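You operate a simulated robot arm through the tools that you are given. There is no shell and no other tool.

You run a simulated robot arm. Do the job below in one go: nothing can be reset, and whatever is moved stays where it is left.

## Task
Stick the yellow sheet on the block under the edge board's flap.
Fine: dab the block's fold edge under the flap with the blue pad from the small green tray, pad back; lift the flap, lay the sheet square, press it down; the other sheet stays. Set down upright: blue pad.

The check looks at the end state, three seconds after you hand in, the way a careful person would. Anything else that was tipped, shoved, dropped, spilled or broken makes it a failure. Flat cloth is picked up by pressing the open fingertips on it (5 to 10 N) and closing them slowly along it; thin cloth reads only 2 to 8 mm in the jaws.

## Robot
A 6-joint arm with a two-finger gripper, fixed in place. Base frame: the origin is on the floor under the middle of its stand, x ahead of it, y to its left, z up. Readings come in m, degrees, newtons and seconds.
It reaches about 1.417 m from its shoulder. Its first joint turns from -166.0 to 166.0 degrees. Payload 3.43 kg.
The tool frame sits at the grasp point between the pads (the TCP): z along the fingers, y along the line on which they close. The tips reach 0.02 m beyond it. The gripper opens to 0.19 m; its body begins 0.248 m behind the TCP.
Orientation is that of the tool frame in the base frame, as [roll, pitch, yaw] about the fixed x, y, z axes, in that order (R = Rz(yaw) Ry(pitch) Rx(roll)). With the fingers straight down and closing along the base's y, the tool's x points along the base's -x, its y along +y and its z along -z.

## Interface
- The arm moves only by the tool move_arm. Its argument "series" is a list of rows, each a list of 3 entries, a list of its own where there are three numbers: the shift along the tool's x, y, z in cm, then the turn, a rotation vector about the tool's x, y, z in degrees, then the opening, from 0 (shut) to 1 (fully open). In form: [[[tx, ty, tz], [ax, ay, az], gripper], ...]. A call has 1 to 20 rows; each row shifts and turns the commanded pose from where the row before left it, along the tool's axes as they then stand. Rows are played at 5 a second. More than 0.05 m and 8.6 degrees between two rows, or a gripper value outside its range, and nothing of the call is played. Where a pose cannot be reached the arm comes as near as it can. A force on the tool above 40 N (or 10 N above the force at the start of the call, whichever is more), or a blocked arm, ends the call early, and 0.2 s more pass. The fingers move at their own pace (about 0.153 m/s each) and stop on an object; they squeeze with about 29 N. The grip force told is the motor's: it shows also when the fingers shut on nothing. Time passes only in rows, and 0.2 s behind the last, so rows that do not move let the fingers close. It gives the time, the measured TCP pose, the force on the tool (base axes), the opening and the grip force at its end, in the units of the frame above (readings bear some noise), with the torque about the TCP (base axes, N m) and any sound that the robot's microphone picked up, and new pictures: "show" is both (left out), scene, wrist or none.
- Cameras (640 x 400 px; columns grow to the right, rows downward): "scene" is fixed at [0.399, -0.5016, 1.6537]; the picture's right is [-0.39, 0.92, 0.00], its down [0.90, 0.38, -0.19] and it looks along [-0.18, -0.08, -0.98] (base axes); focal length 214 px, centre (320, 200). "wrist" rides on the gripper at [0.07, -0.008, -0.288] in the tool frame; the picture's right is [0.12, 0.99, 0.00], its down [-0.96, 0.12, -0.25] and it looks along [-0.25, 0.03, 0.97] (tool axes); focal length 261 px, centre (320, 200). There is no depth. A picture from a camera that has moved, and an enlarged one, comes with that camera's place and axes in the base frame and with its lens.
- slide_trunk(by): moves the trunk up (or, below 0, down) by that many m; the arm rides with it, the base frame stays. It gives what a move gives, with no picture.
- inspect(camera, box): a new picture of the part [left, top, right, bottom] of that camera's present view, enlarged. The clock stands still meanwhile.
- finish_job(): hands the job in; it is judged then, once.

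Places have to be worked out from the pictures, the camera data and where the tool is seen. Open the gripper and draw the arm clear of the work before you hand the job in, unless the task says otherwise.

The tools are called after ">>>" by a JSON object that holds its "api" and its "payload". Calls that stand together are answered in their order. move_arm: Moves the arm, as the interface text tells. Its arguments: {"type":"object","properties":{"series":{"type":"array","items":{"type":"array"}},"show":{"type":"string","enum":["both","scene","wrist","none"]}},"required":["series"]} The other tools are called the same way: slide_trunk (by) moves the trunk up or down; inspect (camera, box) takes an enlarged picture of a part of a camera's view; finish_job () hands the job in.

At the start:

```text
time: 0.0
tcp_pos: [0.1815, -0.5712, 1.2558]
orientation: [-179.9, 0.0, 179.9]
ft_force: [-0.3, 0.3, 0.2]
ft_torque: [0.01, -0.02, 0.01]
finger_gap: 0.1898
grasp_force: 0.0
trunk travel left (down, up): [-0.3, 0.14]
```

scene: 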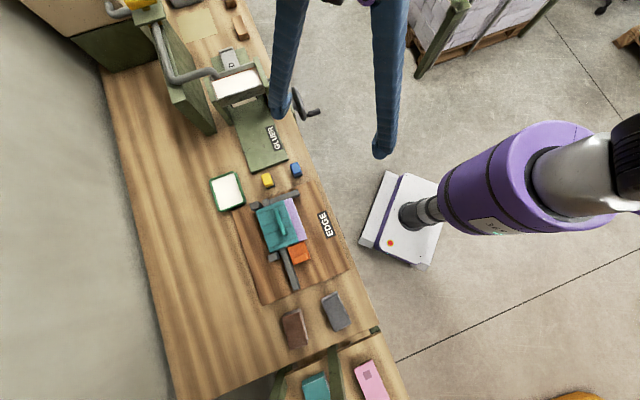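
wrist: 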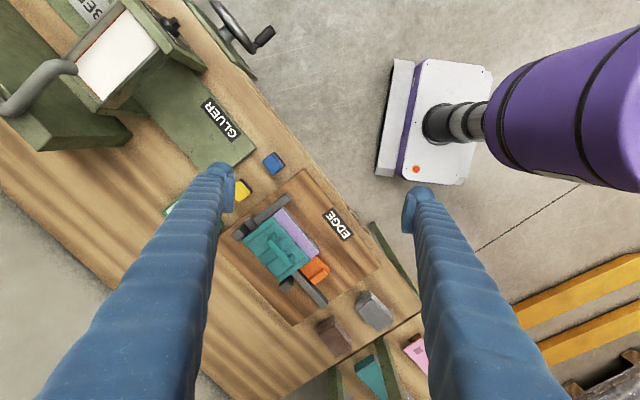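

I'll start by looking closely at the work area before moving anything.

>>> {"api": "inspect", "payload": {"camera": "scene", "box": [190, 140, 370, 310]}}

>>> {"api": "inspect", "payload": {"camera": "scene", "box": [240, 180, 330, 280]}}

>>> {"api": "inspect", "payload": {"camera": "wrist", "box": [160, 140, 420, 400]}}

>>> {"api": "inspect", "payload": {"camera": "scene", "box": [40, 0, 340, 200]}}

>>> {"api": "inspect", "payload": {"camera": "scene", "box": [230, 270, 430, 400]}}

```text
2.35 times, centred on (280, 225) of scene
camera zoom: at [0.399, -0.5016, 1.6537], right [-0.39, 0.92, 0.0], down [0.9, 0.38, -0.19], along [-0.18, -0.08, -0.98], focal length 505 px, centre (414, 141)
```

zoom: 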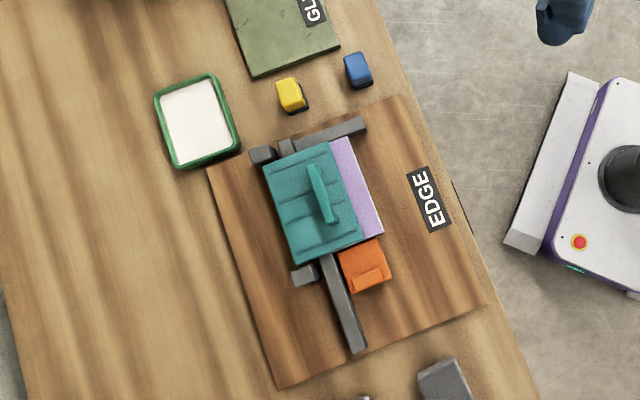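

```text
4.00 times, centred on (285, 230) of scene
camera zoom: at [0.399, -0.5016, 1.6537], right [-0.39, 0.92, 0.0], down [0.9, 0.38, -0.19], along [-0.18, -0.08, -0.98], focal length 858 px, centre (460, 80)
```

zoom: 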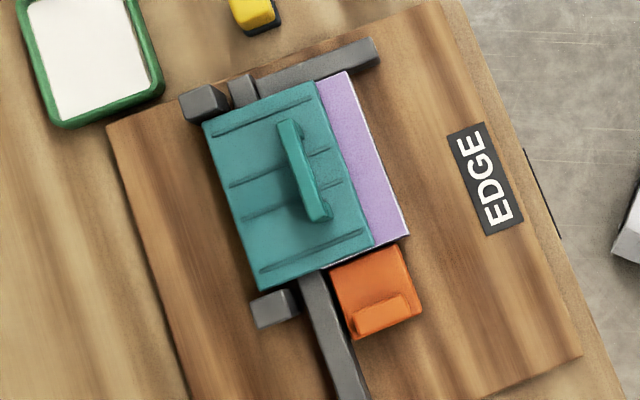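

```text
1.54 times, centred on (290, 270) of wrist
camera zoom: at [0.1102, -0.5792, 1.5441], right [-0.12, 0.99, 0.0], down [0.96, 0.12, 0.25], along [0.25, 0.03, -0.97], focal length 401 px, centre (366, 92)
```

zoom: 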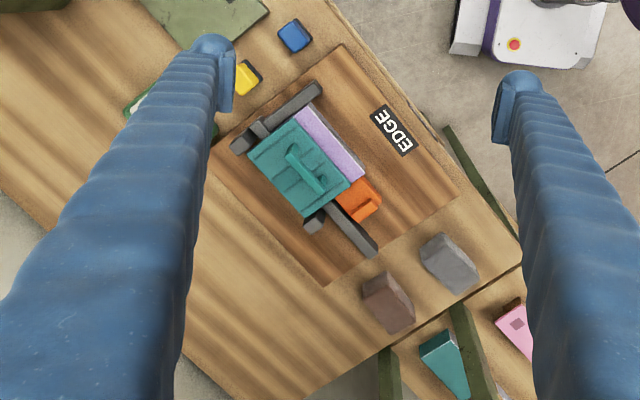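

```text
2.00 times, centred on (190, 100) of scene
camera zoom: at [0.399, -0.5016, 1.6537], right [-0.39, 0.92, 0.0], down [0.9, 0.38, -0.19], along [-0.18, -0.08, -0.98], focal length 429 px, centre (580, 400)
```

zoom: 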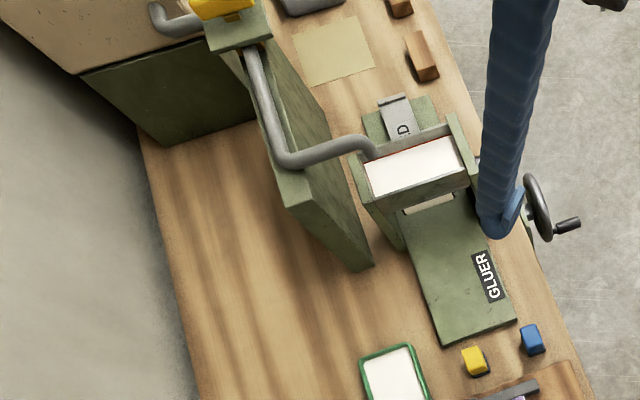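

```text
3.08 times, centred on (330, 335) of scene
camera zoom: at [0.399, -0.5016, 1.6537], right [-0.39, 0.92, 0.0], down [0.9, 0.38, -0.19], along [-0.18, -0.08, -0.98], focal length 660 px, centre (289, -215)
```

zoom: 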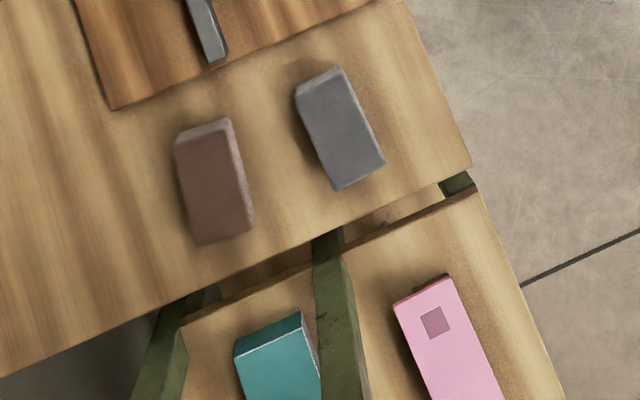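

The blue pad triangulates to about (0.195, -0.685, top z≈0.91) and the edge board top to z≈0.92. I'll shift the arm in -y at height to see the gluer end and the sheets better.

>>> {"api": "move_arm", "payload": {"series": [[[2, -4, 0], [0, 0, 0], 1], [[2, -4, 0], [0, 0, 0], 1], [[2, -4, 0], [0, 0, 0], 1], [[2, -4, 0], [0, 0, 0], 1], [[2, -4, 0], [0, 0, 0], 1]]}}

```text
time: 1.2
tcp_pos: [0.0847, -0.7728, 1.2552]
orientation: [-180.0, 0.0, 180.0]
ft_force: [-0.1, 0.0, -0.5]
ft_torque: [0.0, -0.06, -0.01]
finger_gap: 0.1899
grasp_force: 0.0
trunk travel left (down, up): [-0.3, 0.14]
camera wrist: at [0.0137, -0.7816, 1.5433], right [-0.12, 0.99, 0.0], down [0.96, 0.12, 0.25], along [0.25, 0.03, -0.97], focal length 261 px, centre (320, 200)
```

scene: 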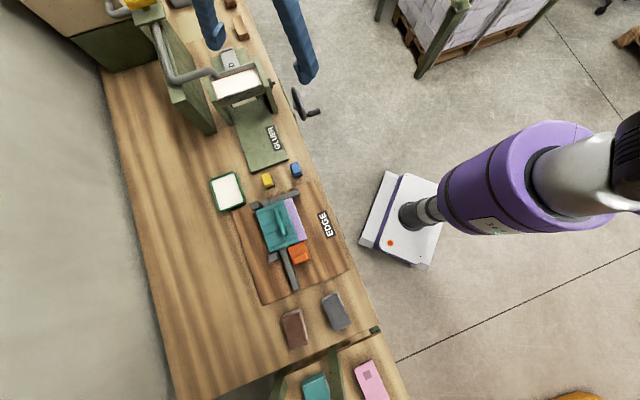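
wrist: 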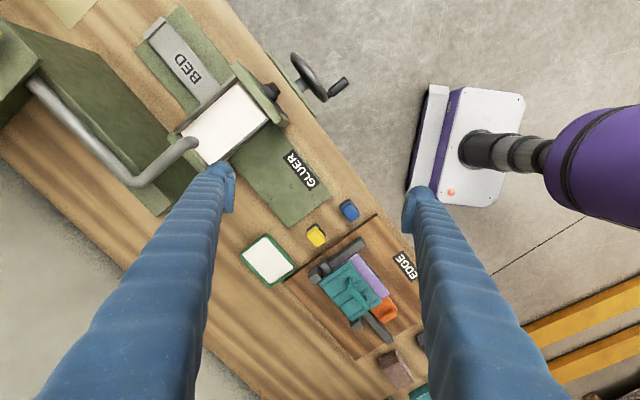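

Now I see a gluer with "BED", the pale yellow sheet beyond it, and the edge board with its flap. I'll zoom in on details from here.

>>> {"api": "inspect", "payload": {"camera": "scene", "box": [90, 0, 260, 106]}}

>>> {"api": "inspect", "payload": {"camera": "wrist", "box": [230, 190, 430, 360]}}

>>> {"api": "inspect", "payload": {"camera": "wrist", "box": [0, 0, 320, 200]}}

>>> {"api": "inspect", "payload": {"camera": "scene", "box": [260, 280, 420, 400]}}

```text
3.76 times, centred on (175, 53) of scene
camera zoom: at [0.399, -0.5016, 1.6537], right [-0.39, 0.92, 0.0], down [0.9, 0.38, -0.19], along [-0.18, -0.08, -0.98], focal length 807 px, centre (866, 753)
```

zoom: 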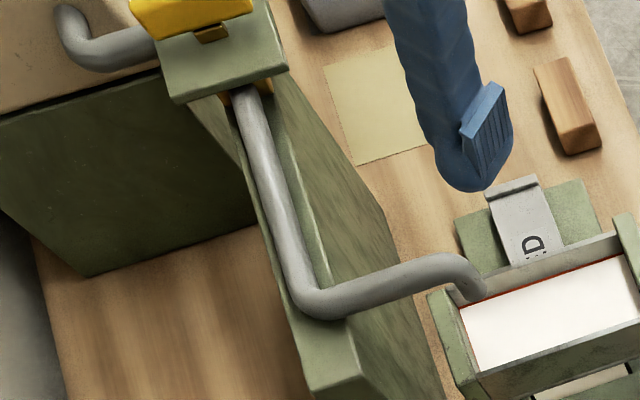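

```text
2.35 times, centred on (330, 275) of wrist
camera zoom: at [0.0137, -0.7816, 1.5433], right [-0.12, 0.99, 0.0], down [0.96, 0.12, 0.25], along [0.25, 0.03, -0.97], focal length 613 px, centre (296, 24)
```

zoom: 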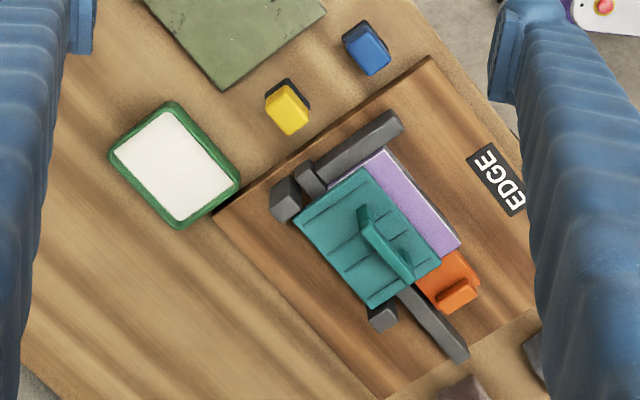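

```text
2.00 times, centred on (160, 100) of wrist
camera zoom: at [0.0137, -0.7816, 1.5433], right [-0.12, 0.99, 0.0], down [0.96, 0.12, 0.25], along [0.25, 0.03, -0.97], focal length 521 px, centre (640, 400)
```

zoom: 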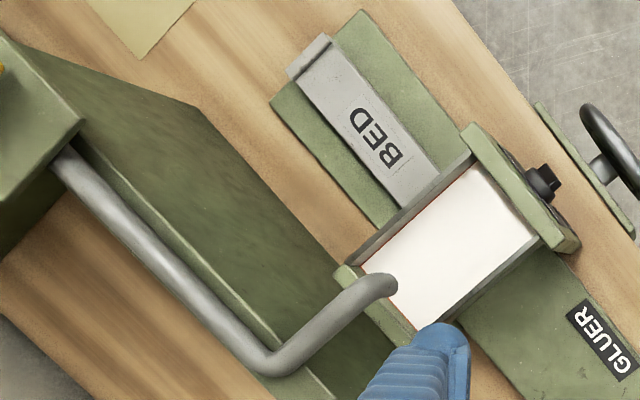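

```text
3.33 times, centred on (340, 340) of scene
camera zoom: at [0.399, -0.5016, 1.6537], right [-0.39, 0.92, 0.0], down [0.9, 0.38, -0.19], along [-0.18, -0.08, -0.98], focal length 715 px, centre (253, -267)
```

zoom: 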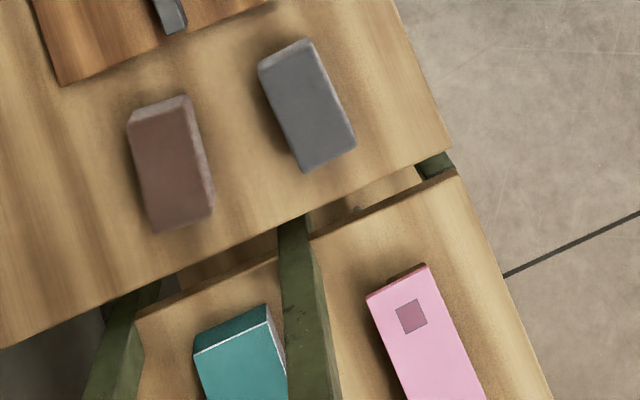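

The bench runs at 45°, bench top z≈0.884, and the yellow sheet spans roughly (-0.14..-0.35, -1.25..-1.46). I'll raise a little and move further to view the sheet and anything beyond it.

>>> {"api": "move_arm", "payload": {"series": [[[3, -4, -1], [0, 0, 0], 1], [[3, -4, -1], [0, 0, 0], 1], [[3, -4, -1], [0, 0, 0], 1], [[3, -4, -1], [0, 0, 0], 1], [[3, -4, 0], [0, 0, 0], 1], [[3, -4, 0], [0, 0, 0], 1]]}}

```text
refused: row 1 steps farther than a row can; nothing moved
```

That step was slightly over 5 cm; I repeat it with shorter rows.

>>> {"api": "move_arm", "payload": {"series": [[[2.6, -4, -1], [0, 0, 0], 1], [[2.6, -4, -1], [0, 0, 0], 1], [[2.6, -4, -1], [0, 0, 0], 1], [[2.6, -4, -1], [0, 0, 0], 1], [[3, -4, 0], [0, 0, 0], 1], [[3, -4, 0], [0, 0, 0], 1]]}}

```text
time: 2.6
tcp_pos: [-0.0756, -0.9332, 1.2619]
orientation: [179.8, 0.0, -180.0]
ft_force: [-0.2, -2.1, -1.8]
ft_torque: [0.44, -0.1, 0.0]
finger_gap: 0.1899
grasp_force: 0.0
out of reach, approached as far as the arm can: row 4, 5, 6
trunk travel left (down, up): [-0.3, 0.14]
camera wrist: at [-0.1472, -0.9451, 1.5512], right [-0.12, 0.99, 0.01], down [0.96, 0.11, 0.25], along [0.25, 0.04, -0.97], focal length 261 px, centre (320, 200)
```

scene: 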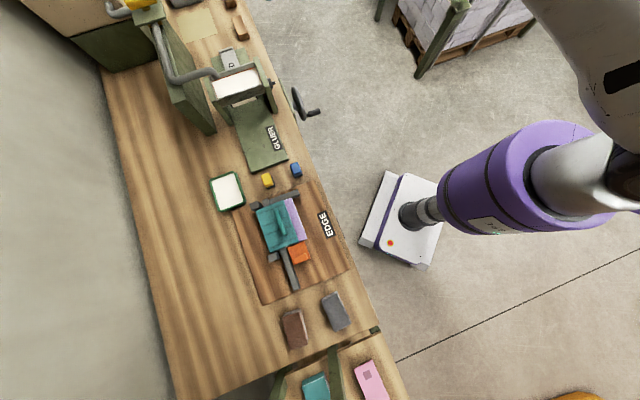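
wrist: 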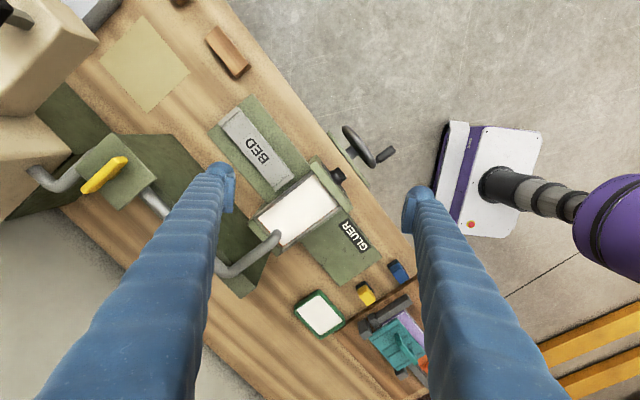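

At this height straight-down reach ends near radius 0.94, so the sheet will need an outward tilt and trunk adjustment. I'll zoom into the new wrist view for the sheets.

>>> {"api": "inspect", "payload": {"camera": "wrist", "box": [60, 0, 300, 150]}}

>>> {"api": "inspect", "payload": {"camera": "wrist", "box": [280, 240, 440, 360]}}

>>> {"api": "inspect", "payload": {"camera": "scene", "box": [130, 0, 290, 100]}}

```text
2.67 times, centred on (180, 75) of wrist
camera zoom: at [-0.1472, -0.9451, 1.5512], right [-0.12, 0.99, 0.01], down [0.96, 0.11, 0.25], along [0.25, 0.04, -0.97], focal length 695 px, centre (693, 533)
```

zoom: 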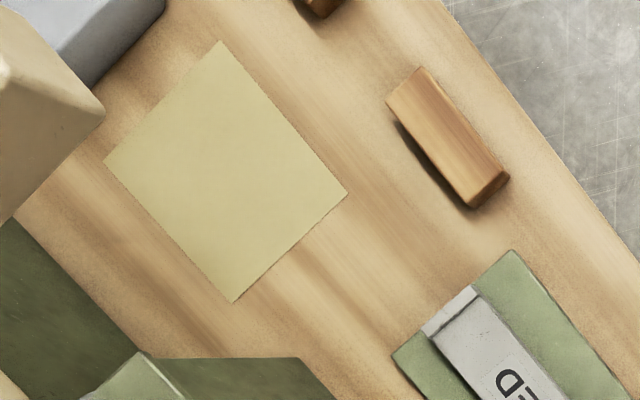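

```text
3.33 times, centred on (360, 300) of wrist
camera zoom: at [-0.1472, -0.9451, 1.5512], right [-0.12, 0.99, 0.01], down [0.96, 0.11, 0.25], along [0.25, 0.04, -0.97], focal length 869 px, centre (187, -133)
```

zoom: 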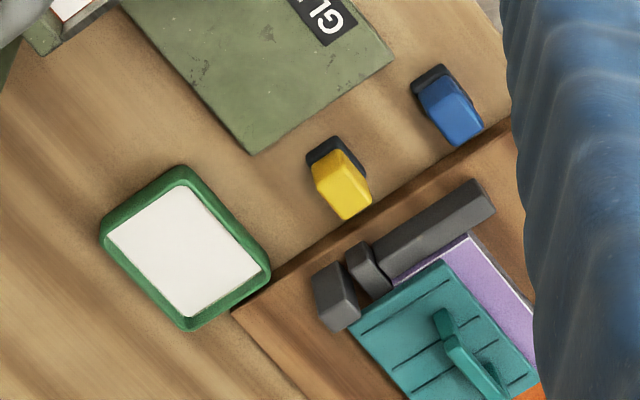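

```text
4.00 times, centred on (210, 50) of scene
camera zoom: at [0.399, -0.5016, 1.6537], right [-0.39, 0.92, 0.0], down [0.9, 0.38, -0.19], along [-0.18, -0.08, -0.98], focal length 858 px, centre (760, 800)
```

zoom: 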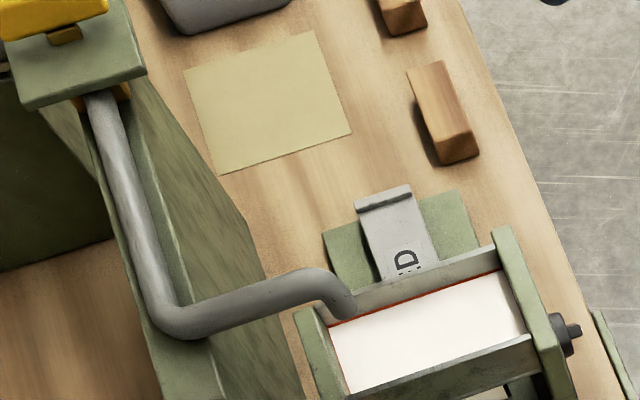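

No second sheet seen here yet. I'll go back over the edge board, turning the tool 45° so it's aligned with the bench, to study the flap, block and pads.

>>> {"api": "move_arm", "payload": {"series": [[[-3.2, 3.4, 0.5], [0, 0, 0], 1], [[-3.2, 3.4, 0.5], [0, 0, 0], 1], [[-3.2, 3.4, 0.5], [0, 0, 0], 1], [[-3.2, 3.4, 0.5], [0, 0, 0], 1], [[-3.2, 3.4, 0.5], [0, 0, 0], 1], [[-3.2, 3.4, 0.5], [0, 0, 0], 1], [[-3.2, 3.4, 0.5], [0, 0, 0], 1], [[-3.2, 3.4, 0.5], [0, 0, 0], 1], [[-3.2, 3.4, 0.5], [0, 0, 0], 1], [[-3.2, 3.4, 0.5], [0, 0, 0], 1], [[0, 0, 0.5], [0, 0, 7.5], 1], [[0, 0, 0.5], [0, 0, 7.5], 1], [[0, 0, 0.5], [0, 0, 7.5], 1], [[0, 0, 0.5], [0, 0, 7.5], 1], [[0, 0, 0.5], [0, 0, 7.5], 1], [[0, 0, 0.5], [0, 0, 7.5], 1]]}}

```text
time: 6.0
tcp_pos: [0.2456, -0.5905, 1.1895]
orientation: [180.0, -0.1, 134.9]
ft_force: [-0.4, 1.2, 0.2]
ft_torque: [0.03, 0.0, -0.01]
finger_gap: 0.1903
grasp_force: 0.1
trunk travel left (down, up): [-0.3, 0.14]
camera wrist: at [0.1896, -0.5478, 1.4779], right [0.62, 0.79, 0.0], down [0.76, -0.6, 0.25], along [0.19, -0.15, -0.97], focal length 261 px, centre (320, 200)
```

scene: 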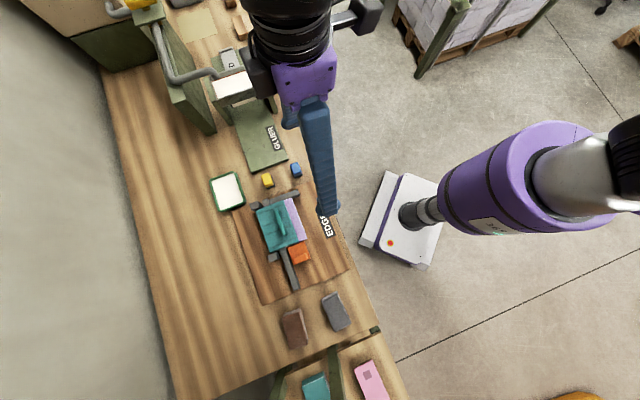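
wrist: 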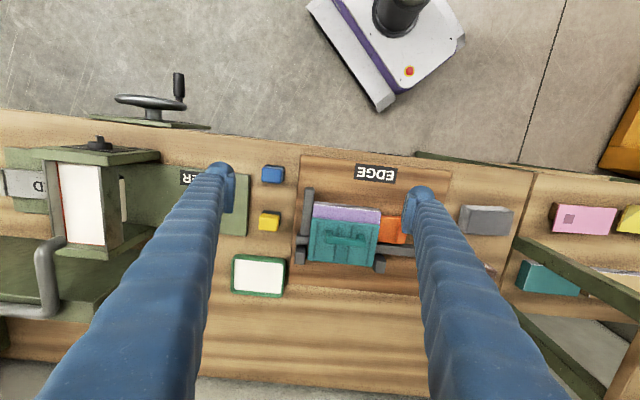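

The wrist view is now bench-aligned (u to the right, v downward). I'll zoom on the edge board, pads and the right-hand shelf.

>>> {"api": "inspect", "payload": {"camera": "wrist", "box": [285, 140, 445, 300]}}

>>> {"api": "inspect", "payload": {"camera": "wrist", "box": [220, 150, 320, 310]}}

>>> {"api": "inspect", "payload": {"camera": "wrist", "box": [440, 140, 640, 340]}}

```text
2.50 times, centred on (365, 220) of wrist
camera zoom: at [0.1896, -0.5478, 1.4779], right [0.62, 0.79, 0.0], down [0.76, -0.6, 0.25], along [0.19, -0.15, -0.97], focal length 652 px, centre (208, 150)
```

zoom: 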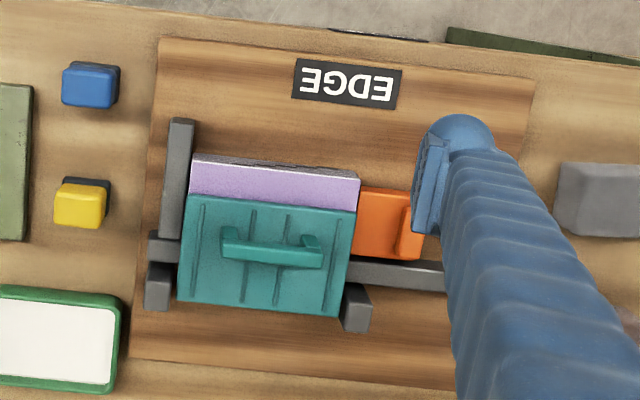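

```text
2.50 times, centred on (270, 230) of wrist
camera zoom: at [0.1896, -0.5478, 1.4779], right [0.62, 0.79, 0.0], down [0.76, -0.6, 0.25], along [0.19, -0.15, -0.97], focal length 652 px, centre (445, 125)
```

zoom: 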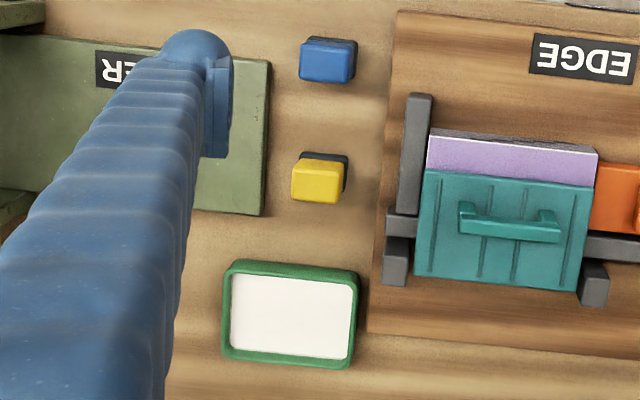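

```text
2.00 times, centred on (540, 240) of wrist
camera zoom: at [0.1896, -0.5478, 1.4779], right [0.62, 0.79, 0.0], down [0.76, -0.6, 0.25], along [0.19, -0.15, -0.97], focal length 521 px, centre (-120, 120)
```

zoom: 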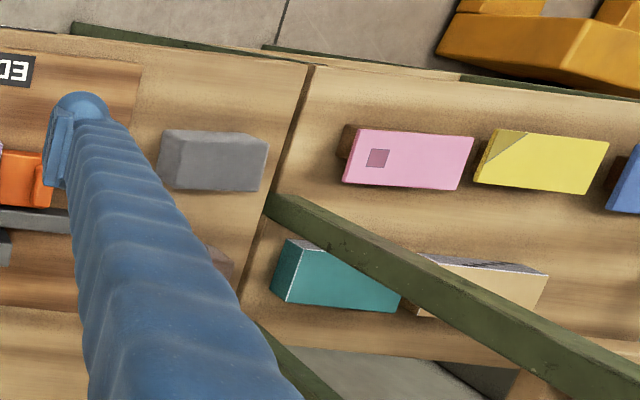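

The block (purple, ~0.147 m long) spans u∈[-0.25,-0.10] with its front edge at v≈0.67 and top z≈0.935; the flap exposes a ~25 mm strip at the front. I'll get a lower, tilted view from the robot side to understand the flap hinge and the fold edge.

>>> {"api": "move_arm", "payload": {"series": [[[0.5, 2, 4], [0, 0, 0], 1], [[0.5, 2, 4], [0, 0, 0], 1], [[0.5, 1.5, 4], [0, 0, 0], 1], [[0, 1.5, 4], [0, 0, 0], 1], [[0, 0, 0], [0, -7.5, 0], 1], [[0, 0, 0], [0, -7.5, 0], 1], [[0, 0, 0], [0, -7.5, 0], 1], [[0, 0, 0], [0, -7.5, 0], 1]]}}

```text
time: 7.8
tcp_pos: [0.2901, -0.494, 1.0227]
orientation: [177.7, 18.3, 141.3]
ft_force: [2.0, -1.4, 0.2]
ft_torque: [0.33, 0.24, 0.08]
finger_gap: 0.1902
grasp_force: 0.0
out of reach, approached as far as the arm can: row 7, 8
trunk travel left (down, up): [-0.3, 0.14]
camera wrist: at [0.1543, -0.4117, 1.2743], right [0.52, 0.85, 0.0], down [0.72, -0.44, 0.54], along [0.46, -0.28, -0.84], focal length 261 px, centre (320, 200)
```

scene: 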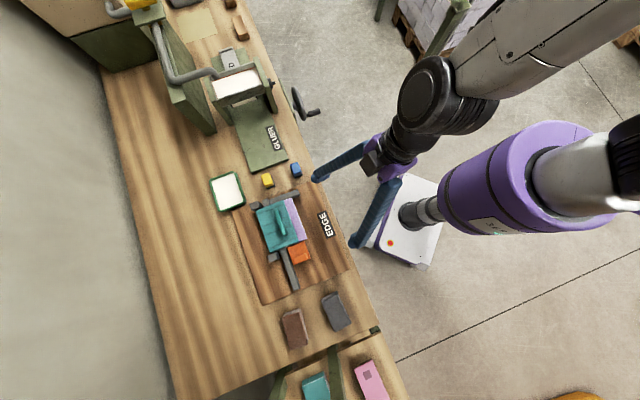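
wrist: 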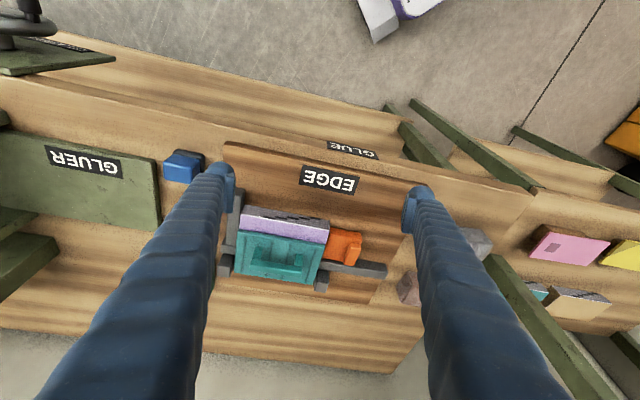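

The tilt stopped at about 18° near the robot, but the view is better. Zooming in on the edge board and pads.

>>> {"api": "inspect", "payload": {"camera": "wrist", "box": [215, 190, 415, 310]}}

>>> {"api": "inspect", "payload": {"camera": "wrist", "box": [225, 195, 345, 270]}}

>>> {"api": "inspect", "payload": {"camera": "scene", "box": [200, 155, 320, 300]}}

```text
3.20 times, centred on (315, 250) of wrist
camera zoom: at [0.1543, -0.4117, 1.2743], right [0.52, 0.85, 0.0], down [0.72, -0.44, 0.54], along [0.46, -0.28, -0.84], focal length 834 px, centre (336, 40)
```

zoom: 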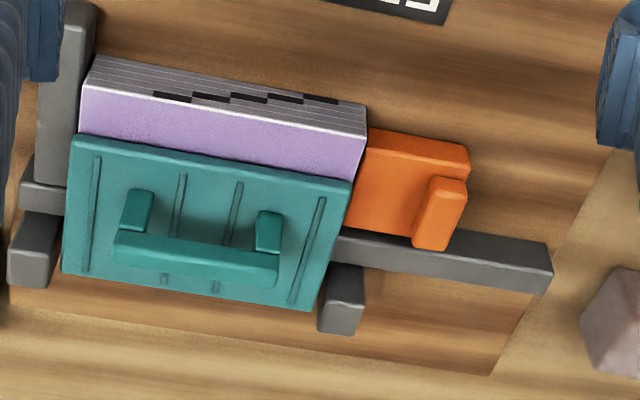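

```text
5.33 times, centred on (285, 232) of wrist
camera zoom: at [0.1543, -0.4117, 1.2743], right [0.52, 0.85, 0.0], down [0.72, -0.44, 0.54], along [0.46, -0.28, -0.84], focal length 1390 px, centre (507, 27)
```

zoom: 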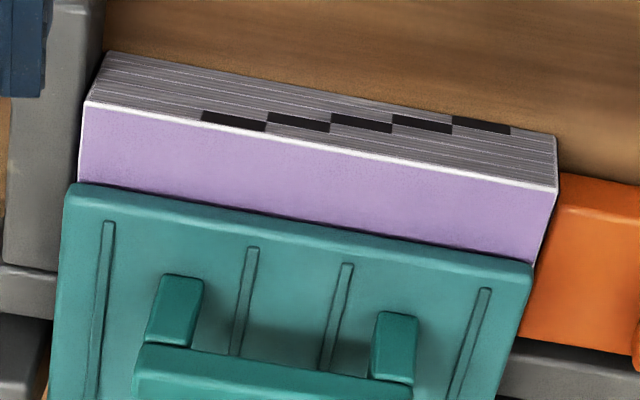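

```text
2.76 times, centred on (260, 228) of scene
camera zoom: at [0.399, -0.5016, 1.6537], right [-0.39, 0.92, 0.0], down [0.9, 0.38, -0.19], along [-0.18, -0.08, -0.98], focal length 592 px, centre (486, 124)
```

zoom: 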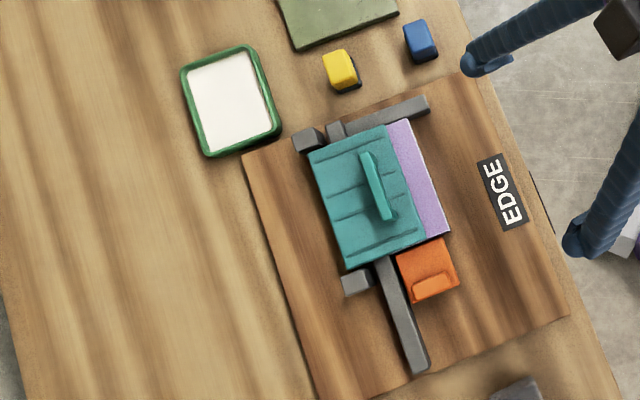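

The fold edge (spine with collating marks) faces the robot and its top strip is exposed in front of the flap. I need the block's depth and the hinge, so I'll view from the +u side: first raise, untilt, then rotate 90° and move over.

>>> {"api": "move_arm", "payload": {"series": [[[0, 0, -4], [0, 6, 0], 1], [[0, 0, -4], [0, 6, 0], 1], [[0, 0, -3], [0, 6, 0], 1], [[0, 4, 0], [0, 0, 6], 1], [[0, 4, 0], [0, 0, 0], 1]], "show": "none"}}

```text
time: 9.0
tcp_pos: [0.3316, -0.4402, 1.1367]
orientation: [176.8, 2.2, 129.9]
ft_force: [-0.7, 0.2, -0.1]
ft_torque: [-0.12, 0.07, -0.04]
finger_gap: 0.1903
grasp_force: 0.1
trunk travel left (down, up): [-0.3, 0.14]
```

Correct the small roll/pitch offset and rotate the tool about 85° so the camera looks along -u.

>>> {"api": "move_arm", "payload": {"series": [[[0, 0, 0], [3.2, 2.2, 0], 1], [[-2, 0, 0], [0, 0, 8.46], 1], [[-2, 0, 0], [0, 0, 8.46], 1], [[0, 0, 0], [0, 0, 8.46], 1], [[0, 0, 0], [0, 0, 8.46], 1], [[0, 0, 0], [0, 0, 8.46], 1], [[0, 0, 0], [0, 0, 8.46], 1], [[0, 0, 0], [0, 0, 8.46], 1], [[0, 0, 0], [0, 0, 8.46], 1], [[0, 0, 0], [0, 0, 8.46], 1], [[0, 0, 0], [0, 0, 8.46], 1]], "show": "wrist"}}

```text
time: 11.4
tcp_pos: [0.3552, -0.475, 1.1385]
orientation: [-179.8, 0.0, 45.2]
ft_force: [0.1, -0.2, 0.5]
ft_torque: [-0.01, 0.01, -0.03]
finger_gap: 0.19
grasp_force: 0.1
trunk travel left (down, up): [-0.3, 0.14]
camera wrist: at [0.3981, -0.4205, 1.4261], right [0.79, -0.61, 0.0], down [-0.6, -0.76, 0.25], along [-0.15, -0.19, -0.97], focal length 261 px, centre (320, 200)
```

wrist: 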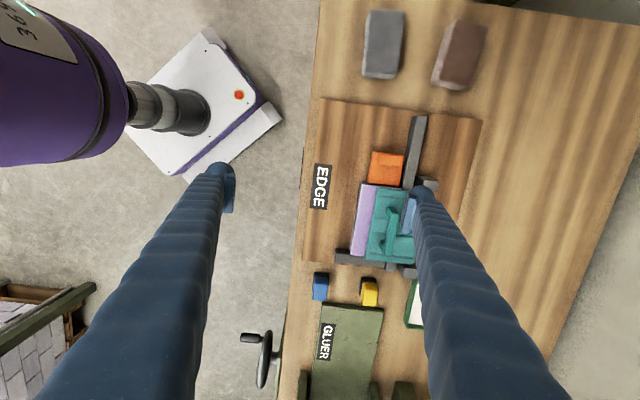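

Now shift to center on the block from its +u end, drop a little and tilt the camera under the flap's side.

>>> {"api": "move_arm", "payload": {"series": [[[2, 4, 0], [0, 0, 0], 1], [[2, 4, 0], [0, 0, 0], 1], [[1, 4, 1], [0, 0, 0], 1], [[0, 1.5, 3], [0, -6.5, 0], 1], [[0, 0, 3], [0, -6.5, 0], 1], [[0, 0, 2], [0, -6.5, 0], 1], [[0, 0, 0], [0, -6.5, 0], 1]], "show": "wrist"}}

>>> {"api": "inspect", "payload": {"camera": "wrist", "box": [220, 120, 420, 320]}}

```text
time: 13.0
tcp_pos: [0.483, -0.5406, 1.0468]
orientation: [180.0, 26.1, 45.4]
ft_force: [-0.1, 0.1, 0.2]
ft_torque: [-0.04, 0.05, 0.01]
finger_gap: 0.19
grasp_force: 0.1
trunk travel left (down, up): [-0.3, 0.14]
camera wrist: at [0.6099, -0.4001, 1.2759], right [0.78, -0.62, -0.05], down [-0.45, -0.62, 0.64], along [-0.43, -0.48, -0.76], focal length 261 px, centre (320, 200)
```

wrist: 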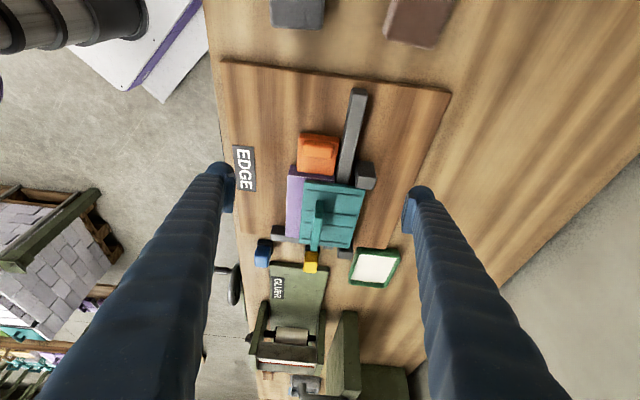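

```text
2.00 times, centred on (320, 220) of wrist
camera zoom: at [0.6099, -0.4001, 1.2759], right [0.78, -0.62, -0.05], down [-0.45, -0.62, 0.64], along [-0.43, -0.48, -0.76], focal length 521 px, centre (320, 160)
```

zoom: 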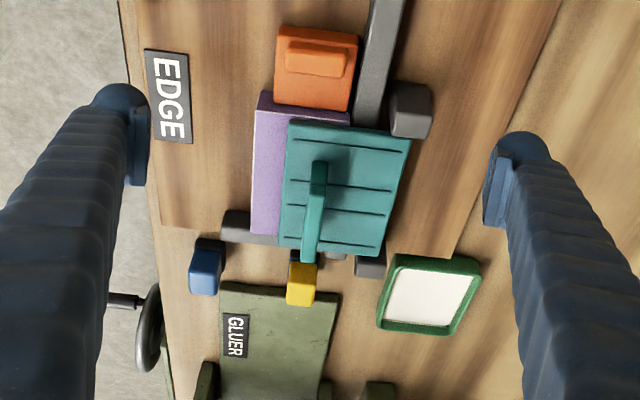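

>>> {"api": "inspect", "payload": {"camera": "wrist", "box": [275, 120, 395, 200]}}

>>> {"api": "inspect", "payload": {"camera": "wrist", "box": [240, 225, 410, 325]}}

```text
5.00 times, centred on (335, 160) of wrist
camera zoom: at [0.6099, -0.4001, 1.2759], right [0.78, -0.62, -0.05], down [-0.45, -0.62, 0.64], along [-0.43, -0.48, -0.76], focal length 1303 px, centre (245, 400)
```

zoom: 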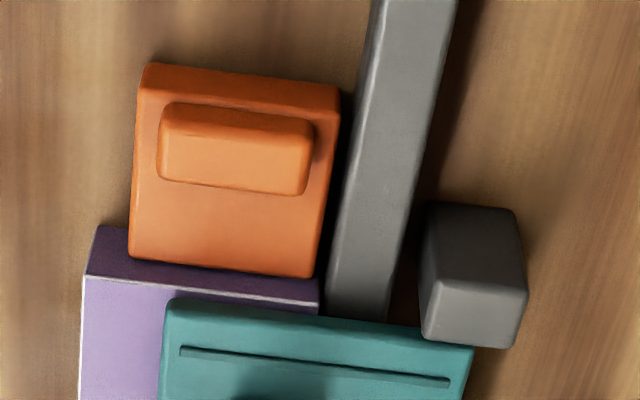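

```text
3.76 times, centred on (325, 275) of wrist
camera zoom: at [0.6099, -0.4001, 1.2759], right [0.78, -0.62, -0.05], down [-0.45, -0.62, 0.64], along [-0.43, -0.48, -0.76], focal length 981 px, centre (301, -82)
```

zoom: 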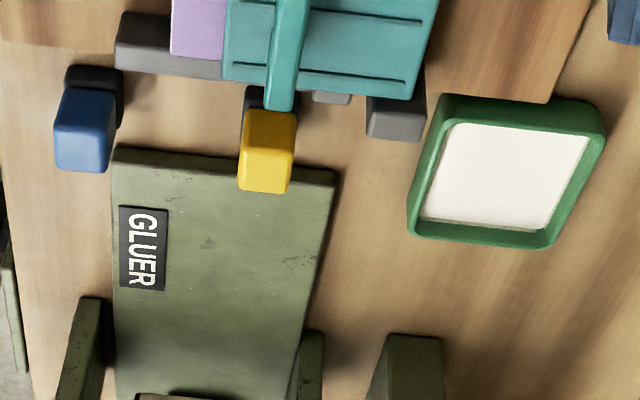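

Key finding: the block is only ~0.147 × 0.075 m, whereas the pale square by the gluer is ~0.148 square; the pink and bright-yellow pieces on the neighbouring table look block-sized. I'll go look at those closely, turning the camera back to the robot side.

>>> {"api": "move_arm", "payload": {"series": [[[0, 0, -3], [0, 6.5, 0], 1], [[0, 0, -3], [0, 6.5, 0], 1], [[0, 0, -3], [0, 6.5, 0], 1], [[0, 0, -3], [0, 6.5, 0], 1], [[3, 0, 0], [0, 0, -8.5], 1], [[3, 0, 0], [0, 0, -8.5], 1], [[3, 0, 0], [0, 0, -8.5], 1], [[3, 0, 0], [0, 0, -8.5], 1], [[0, 0, 0], [0, 0, -8.5], 1], [[0, 0, 0], [0, 0, -8.5], 1], [[0, 0, 0], [0, 0, -8.5], 1], [[0, 0, 0], [0, 0, -8.5], 1], [[0, 0, 0], [0, 0, -8.5], 1], [[0, 0, 0], [0, 0, -8.5], 1], [[0, 4, 0], [0, 0, -5], 1], [[1, 4.5, 0], [0, 0, 0], 1], [[1, 4.5, 0], [0, 0, 0], 1], [[1, 4.5, 0], [0, 0, 0], 1]]}}

```text
time: 16.8
tcp_pos: [0.6736, -0.2717, 1.1629]
orientation: [179.9, -0.1, 135.4]
ft_force: [-0.4, 0.4, 0.1]
ft_torque: [-0.07, 0.03, -0.02]
finger_gap: 0.19
grasp_force: 0.1
trunk travel left (down, up): [-0.3, 0.14]
camera wrist: at [0.6162, -0.2299, 1.4522], right [0.61, 0.79, 0.0], down [0.77, -0.59, 0.25], along [0.2, -0.15, -0.97], focal length 261 px, centre (320, 200)
```

scene: 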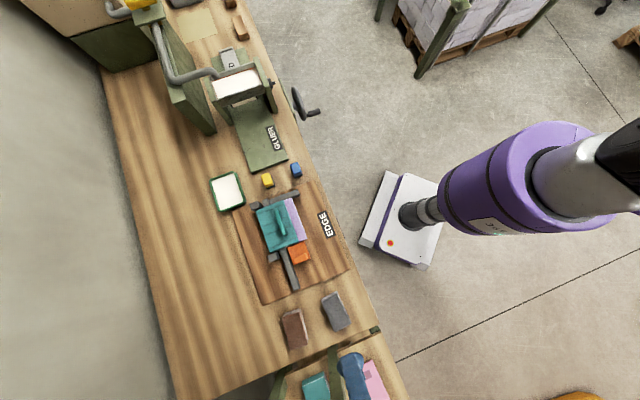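
wrist: 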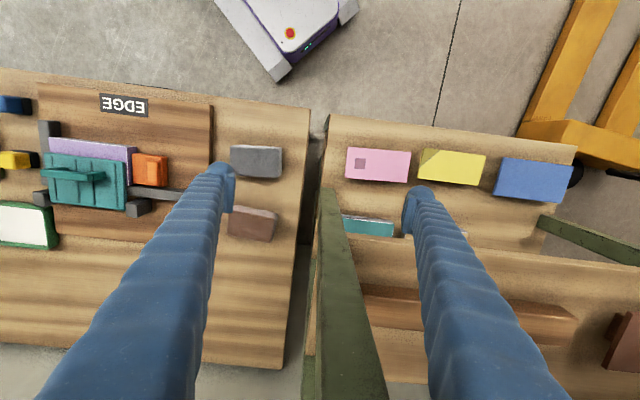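

>>> {"api": "inspect", "payload": {"camera": "wrist", "box": [330, 120, 590, 250]}}

>>> {"api": "inspect", "payload": {"camera": "wrist", "box": [335, 135, 415, 190]}}

>>> {"api": "inspect", "payload": {"camera": "wrist", "box": [410, 135, 490, 190]}}

```text
2.46 times, centred on (460, 185) of wrist
camera zoom: at [0.6162, -0.2299, 1.4522], right [0.61, 0.79, 0.0], down [0.77, -0.59, 0.25], along [0.2, -0.15, -0.97], focal length 642 px, centre (-25, 237)
```

zoom: 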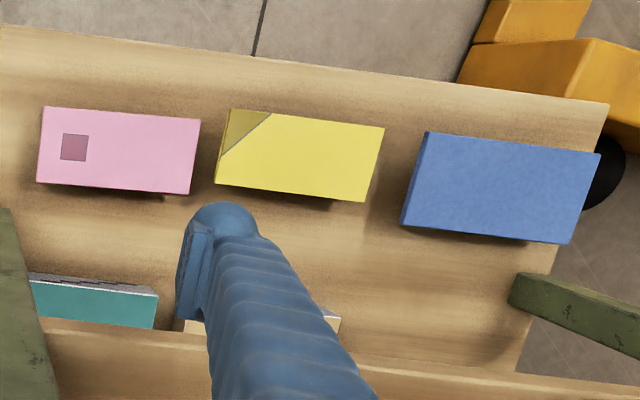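

```text
7.27 times, centred on (375, 162) of wrist
camera zoom: at [0.6162, -0.2299, 1.4522], right [0.61, 0.79, 0.0], down [0.77, -0.59, 0.25], along [0.2, -0.15, -0.97], focal length 1896 px, centre (-80, 473)
```

zoom: 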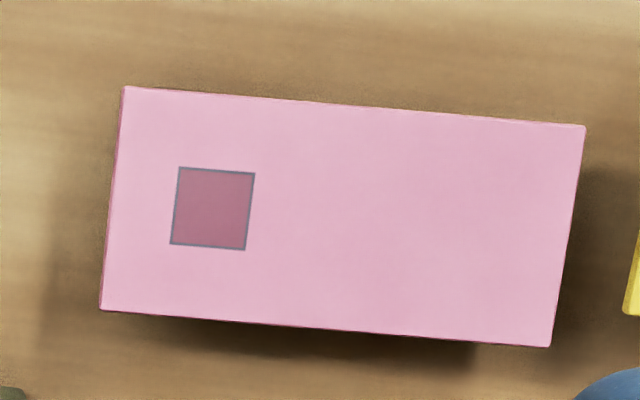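

```text
7.27 times, centred on (450, 162) of wrist
camera zoom: at [0.6162, -0.2299, 1.4522], right [0.61, 0.79, 0.0], down [0.77, -0.59, 0.25], along [0.2, -0.15, -0.97], focal length 1896 px, centre (-626, 473)
```

zoom: 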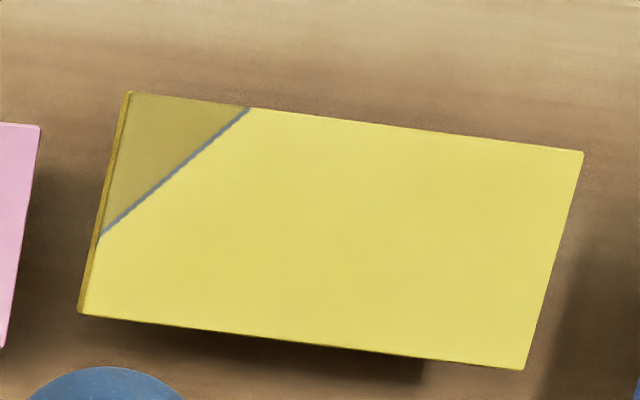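

The bright yellow and pink pieces are block-sized plates resting on smaller wooden supports on the neighbouring table (sheet tops z≈0.87); the yellow one centers near u≈0.57, v≈0.635. There are tall green posts near v≈0.73, so I'll pull toward the robot first, then hover above the yellow sheet.

>>> {"api": "move_arm", "payload": {"series": [[[4, 0, 0], [0, 0, 0], 1], [[1, 4, 0], [0, 0, 0], 1], [[0, 4.8, 0], [0, 0, 0], 1], [[0, 4.8, 0], [0, 0, 0], 1], [[0, 4.8, 0], [0, 0, 0], 1], [[0, 4.8, 0], [0, 0, 0], 1], [[0, 4.8, 0], [0, 0, 0], 1], [[-1.5, 0, 4], [0, 0, 0], 1]]}}

```text
time: 18.6
tcp_pos: [0.8451, -0.0506, 1.1197]
orientation: [-180.0, -0.1, 135.3]
ft_force: [-0.5, 0.1, 0.3]
ft_torque: [-0.04, 0.03, -0.02]
finger_gap: 0.19
grasp_force: 0.0
trunk travel left (down, up): [-0.3, 0.14]
camera wrist: at [0.7902, -0.0088, 1.4092], right [0.61, 0.79, 0.0], down [0.77, -0.59, 0.25], along [0.19, -0.15, -0.97], focal length 261 px, centre (320, 200)
```

scene: 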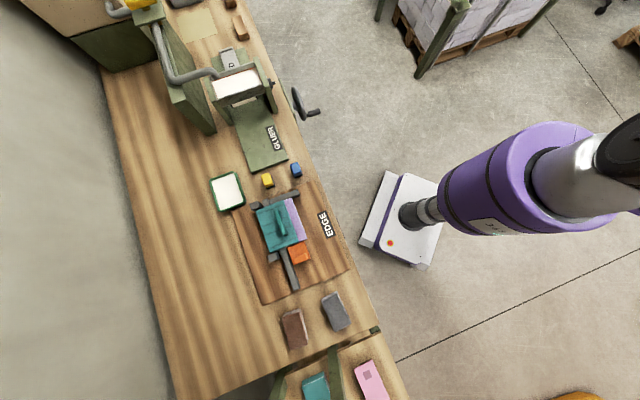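
wrist: 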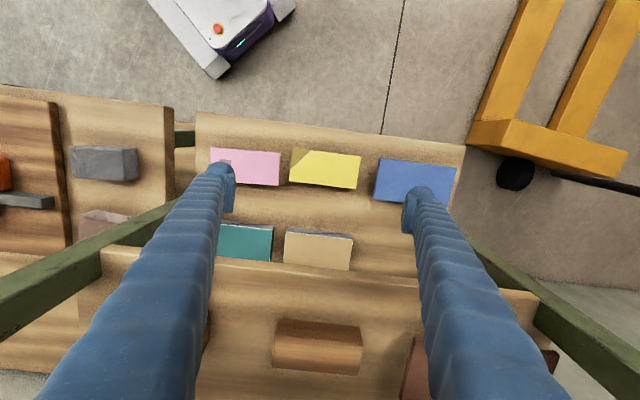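

There's a wooden shelf behind with posts. Let me zoom to study sheets, supports, and the shelf edge.

>>> {"api": "inspect", "payload": {"camera": "wrist", "box": [200, 130, 370, 290]}}

>>> {"api": "inspect", "payload": {"camera": "wrist", "box": [280, 135, 370, 195]}}

>>> {"api": "inspect", "payload": {"camera": "wrist", "box": [0, 90, 320, 400]}}

```text
2.50 times, centred on (285, 210) of wrist
camera zoom: at [0.7902, -0.0088, 1.4092], right [0.61, 0.79, 0.0], down [0.77, -0.59, 0.25], along [0.19, -0.15, -0.97], focal length 652 px, centre (408, 175)
```

zoom: 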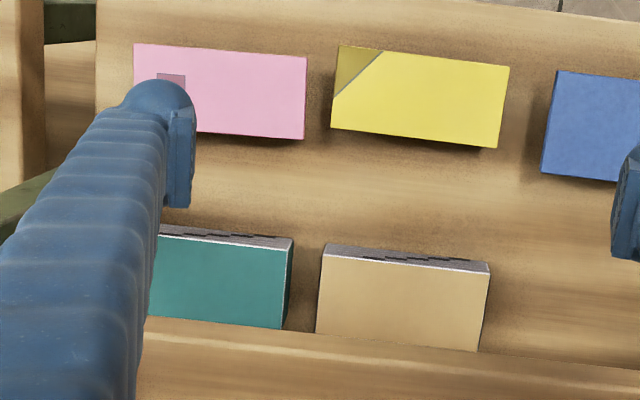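

```text
6.67 times, centred on (325, 165) of wrist
camera zoom: at [0.7902, -0.0088, 1.4092], right [0.61, 0.79, 0.0], down [0.77, -0.59, 0.25], along [0.19, -0.15, -0.97], focal length 1738 px, centre (287, 433)
```

zoom: 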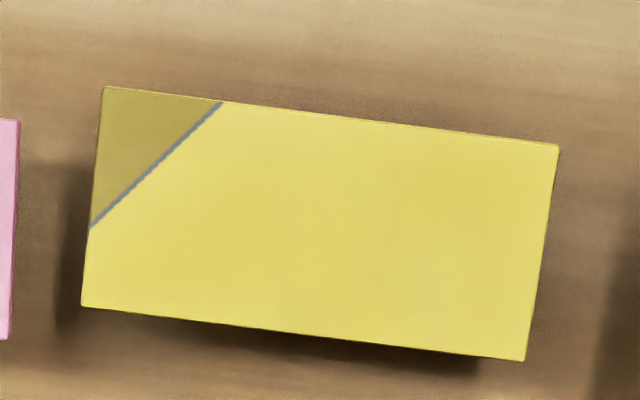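

```text
1.29 times, centred on (160, 245) of wrist
camera zoom: at [0.7902, -0.0088, 1.4092], right [0.61, 0.79, 0.0], down [0.77, -0.59, 0.25], along [0.19, -0.15, -0.97], focal length 336 px, centre (526, 142)
```

zoom: 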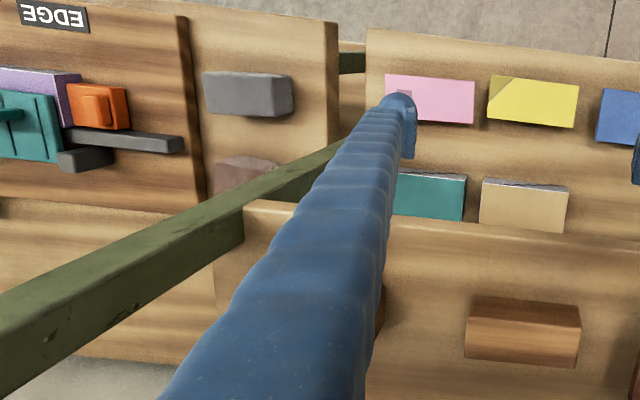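

The sheets are thin (~5 mm) plates overhanging their supports; yellow at u≈0.50–0.64, v≈0.60–0.67, the shelf edge is around v≈0.72. Now I go back to the blue pad (u≈-0.35, v≈0.62) and hover over it to measure.

>>> {"api": "move_arm", "payload": {"series": [[[3, 0, 0], [0, 0, 0], 1], [[0, -4.9, 0], [0, 0, 0], 1], [[0, -4.9, 0], [0, 0, 0], 1], [[0, -4.9, 0], [0, 0, 0], 1], [[0, -4.9, 0], [0, 0, 0], 1], [[0, -4.9, 0], [0, 0, 0], 1], [[0, -4.9, 0], [0, 0, 0], 1], [[0, -4.9, 0], [0, 0, 0], 1], [[0, -4.9, 0], [0, 0, 0], 1], [[0, -4.9, 0], [0, 0, 0], 1], [[0, -4.9, 0], [0, 0, 0], 1], [[0, -4.9, 0], [0, 0, 0], 1], [[0, -4.9, 0], [0, 0, 0], 1], [[0, -4.9, 0], [0, 0, 0], 1], [[0, -4.9, 0], [0, 0, 0], 1], [[0, -4.9, 0], [0, 0, 0], 1], [[0, -4.9, 0], [0, 0, 0], 1], [[0, -4.9, 0], [0, 0, 0], 1], [[-1.5, -4.5, 0], [0, 0, 0], 1], [[0, -2.6, 4], [0, 0, 0], 1]]}}

>>> {"api": "inspect", "payload": {"camera": "wrist", "box": [250, 130, 410, 250]}}

```text
time: 22.8
tcp_pos: [0.1944, -0.6797, 1.0779]
orientation: [179.9, -0.1, 135.4]
ft_force: [0.2, 0.7, 0.0]
ft_torque: [0.08, -0.03, 0.03]
finger_gap: 0.1903
grasp_force: 0.1
trunk travel left (down, up): [-0.3, 0.14]
camera wrist: at [0.1377, -0.6391, 1.3667], right [0.61, 0.79, 0.0], down [0.77, -0.59, 0.25], along [0.2, -0.15, -0.97], focal length 261 px, centre (320, 200)
```

scene: 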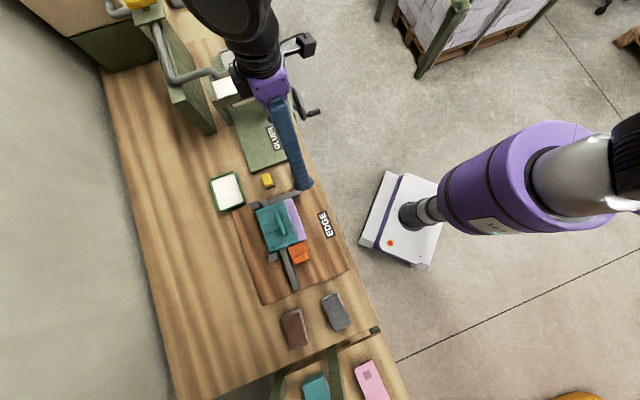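
wrist: 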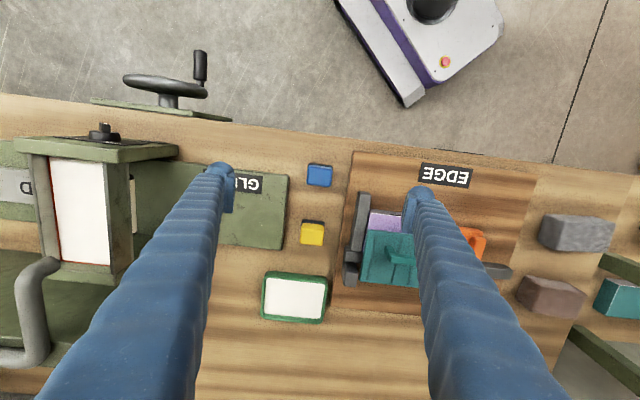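

```text
3.33 times, centred on (330, 190) of wrist
camera zoom: at [0.1377, -0.6391, 1.3667], right [0.61, 0.79, 0.0], down [0.77, -0.59, 0.25], along [0.2, -0.15, -0.97], focal length 869 px, centre (287, 233)
```

zoom: 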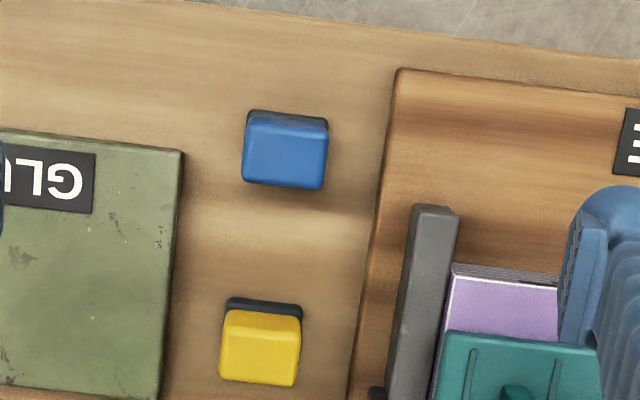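

The pad's top (≈42 × 30 mm, top z≈0.93, dark felt base ≈16 mm) is almost exactly beneath the TCP. I narrow the jaws and descend so the fingertips straddle the blue handle just above board level.

>>> {"api": "move_arm", "payload": {"series": [[[-0.3, 0, 4], [0, 0, 0], 0.36], [[0, 0, 4], [0, 0, 0], 0.36], [[0, 0, 3], [0, 0, 0], 0.36], [[0, 0, 0], [0, 0, 0], 0.36]]}}

>>> {"api": "inspect", "payload": {"camera": "wrist", "box": [240, 120, 400, 240]}}

```text
time: 23.8
tcp_pos: [0.2003, -0.6813, 0.9693]
orientation: [179.9, -0.1, 135.5]
ft_force: [0.0, 0.2, -0.4]
ft_torque: [0.04, 0.02, -0.01]
finger_gap: 0.0687
grasp_force: 0.1
trunk travel left (down, up): [-0.3, 0.14]
camera wrist: at [0.1419, -0.6387, 1.2584], right [0.61, 0.79, 0.0], down [0.77, -0.59, 0.25], along [0.2, -0.15, -0.97], focal length 261 px, centre (320, 200)
```

scene: 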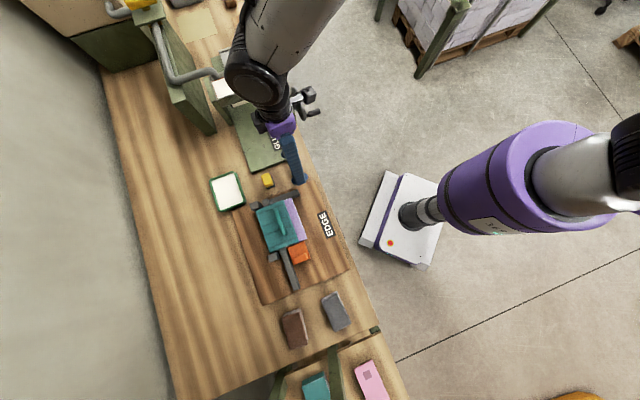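
wrist: 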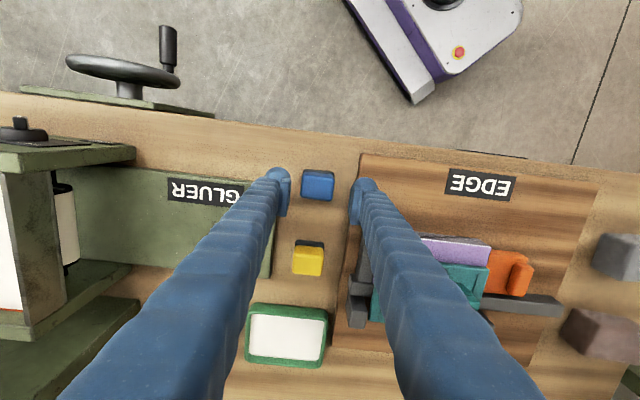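

```text
3.33 times, centred on (320, 180) of wrist
camera zoom: at [0.1419, -0.6387, 1.2584], right [0.61, 0.79, 0.0], down [0.77, -0.59, 0.25], along [0.2, -0.15, -0.97], focal length 869 px, centre (320, 267)
```

zoom: 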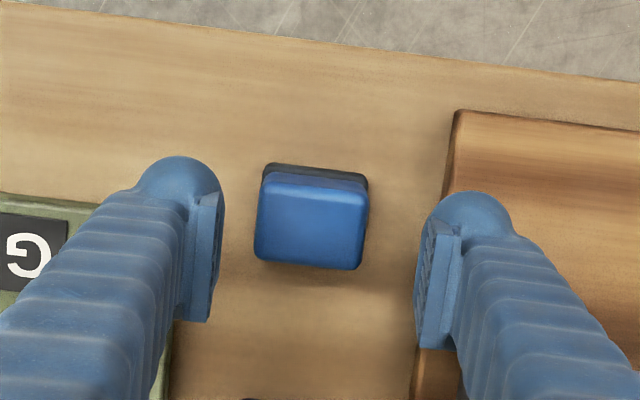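

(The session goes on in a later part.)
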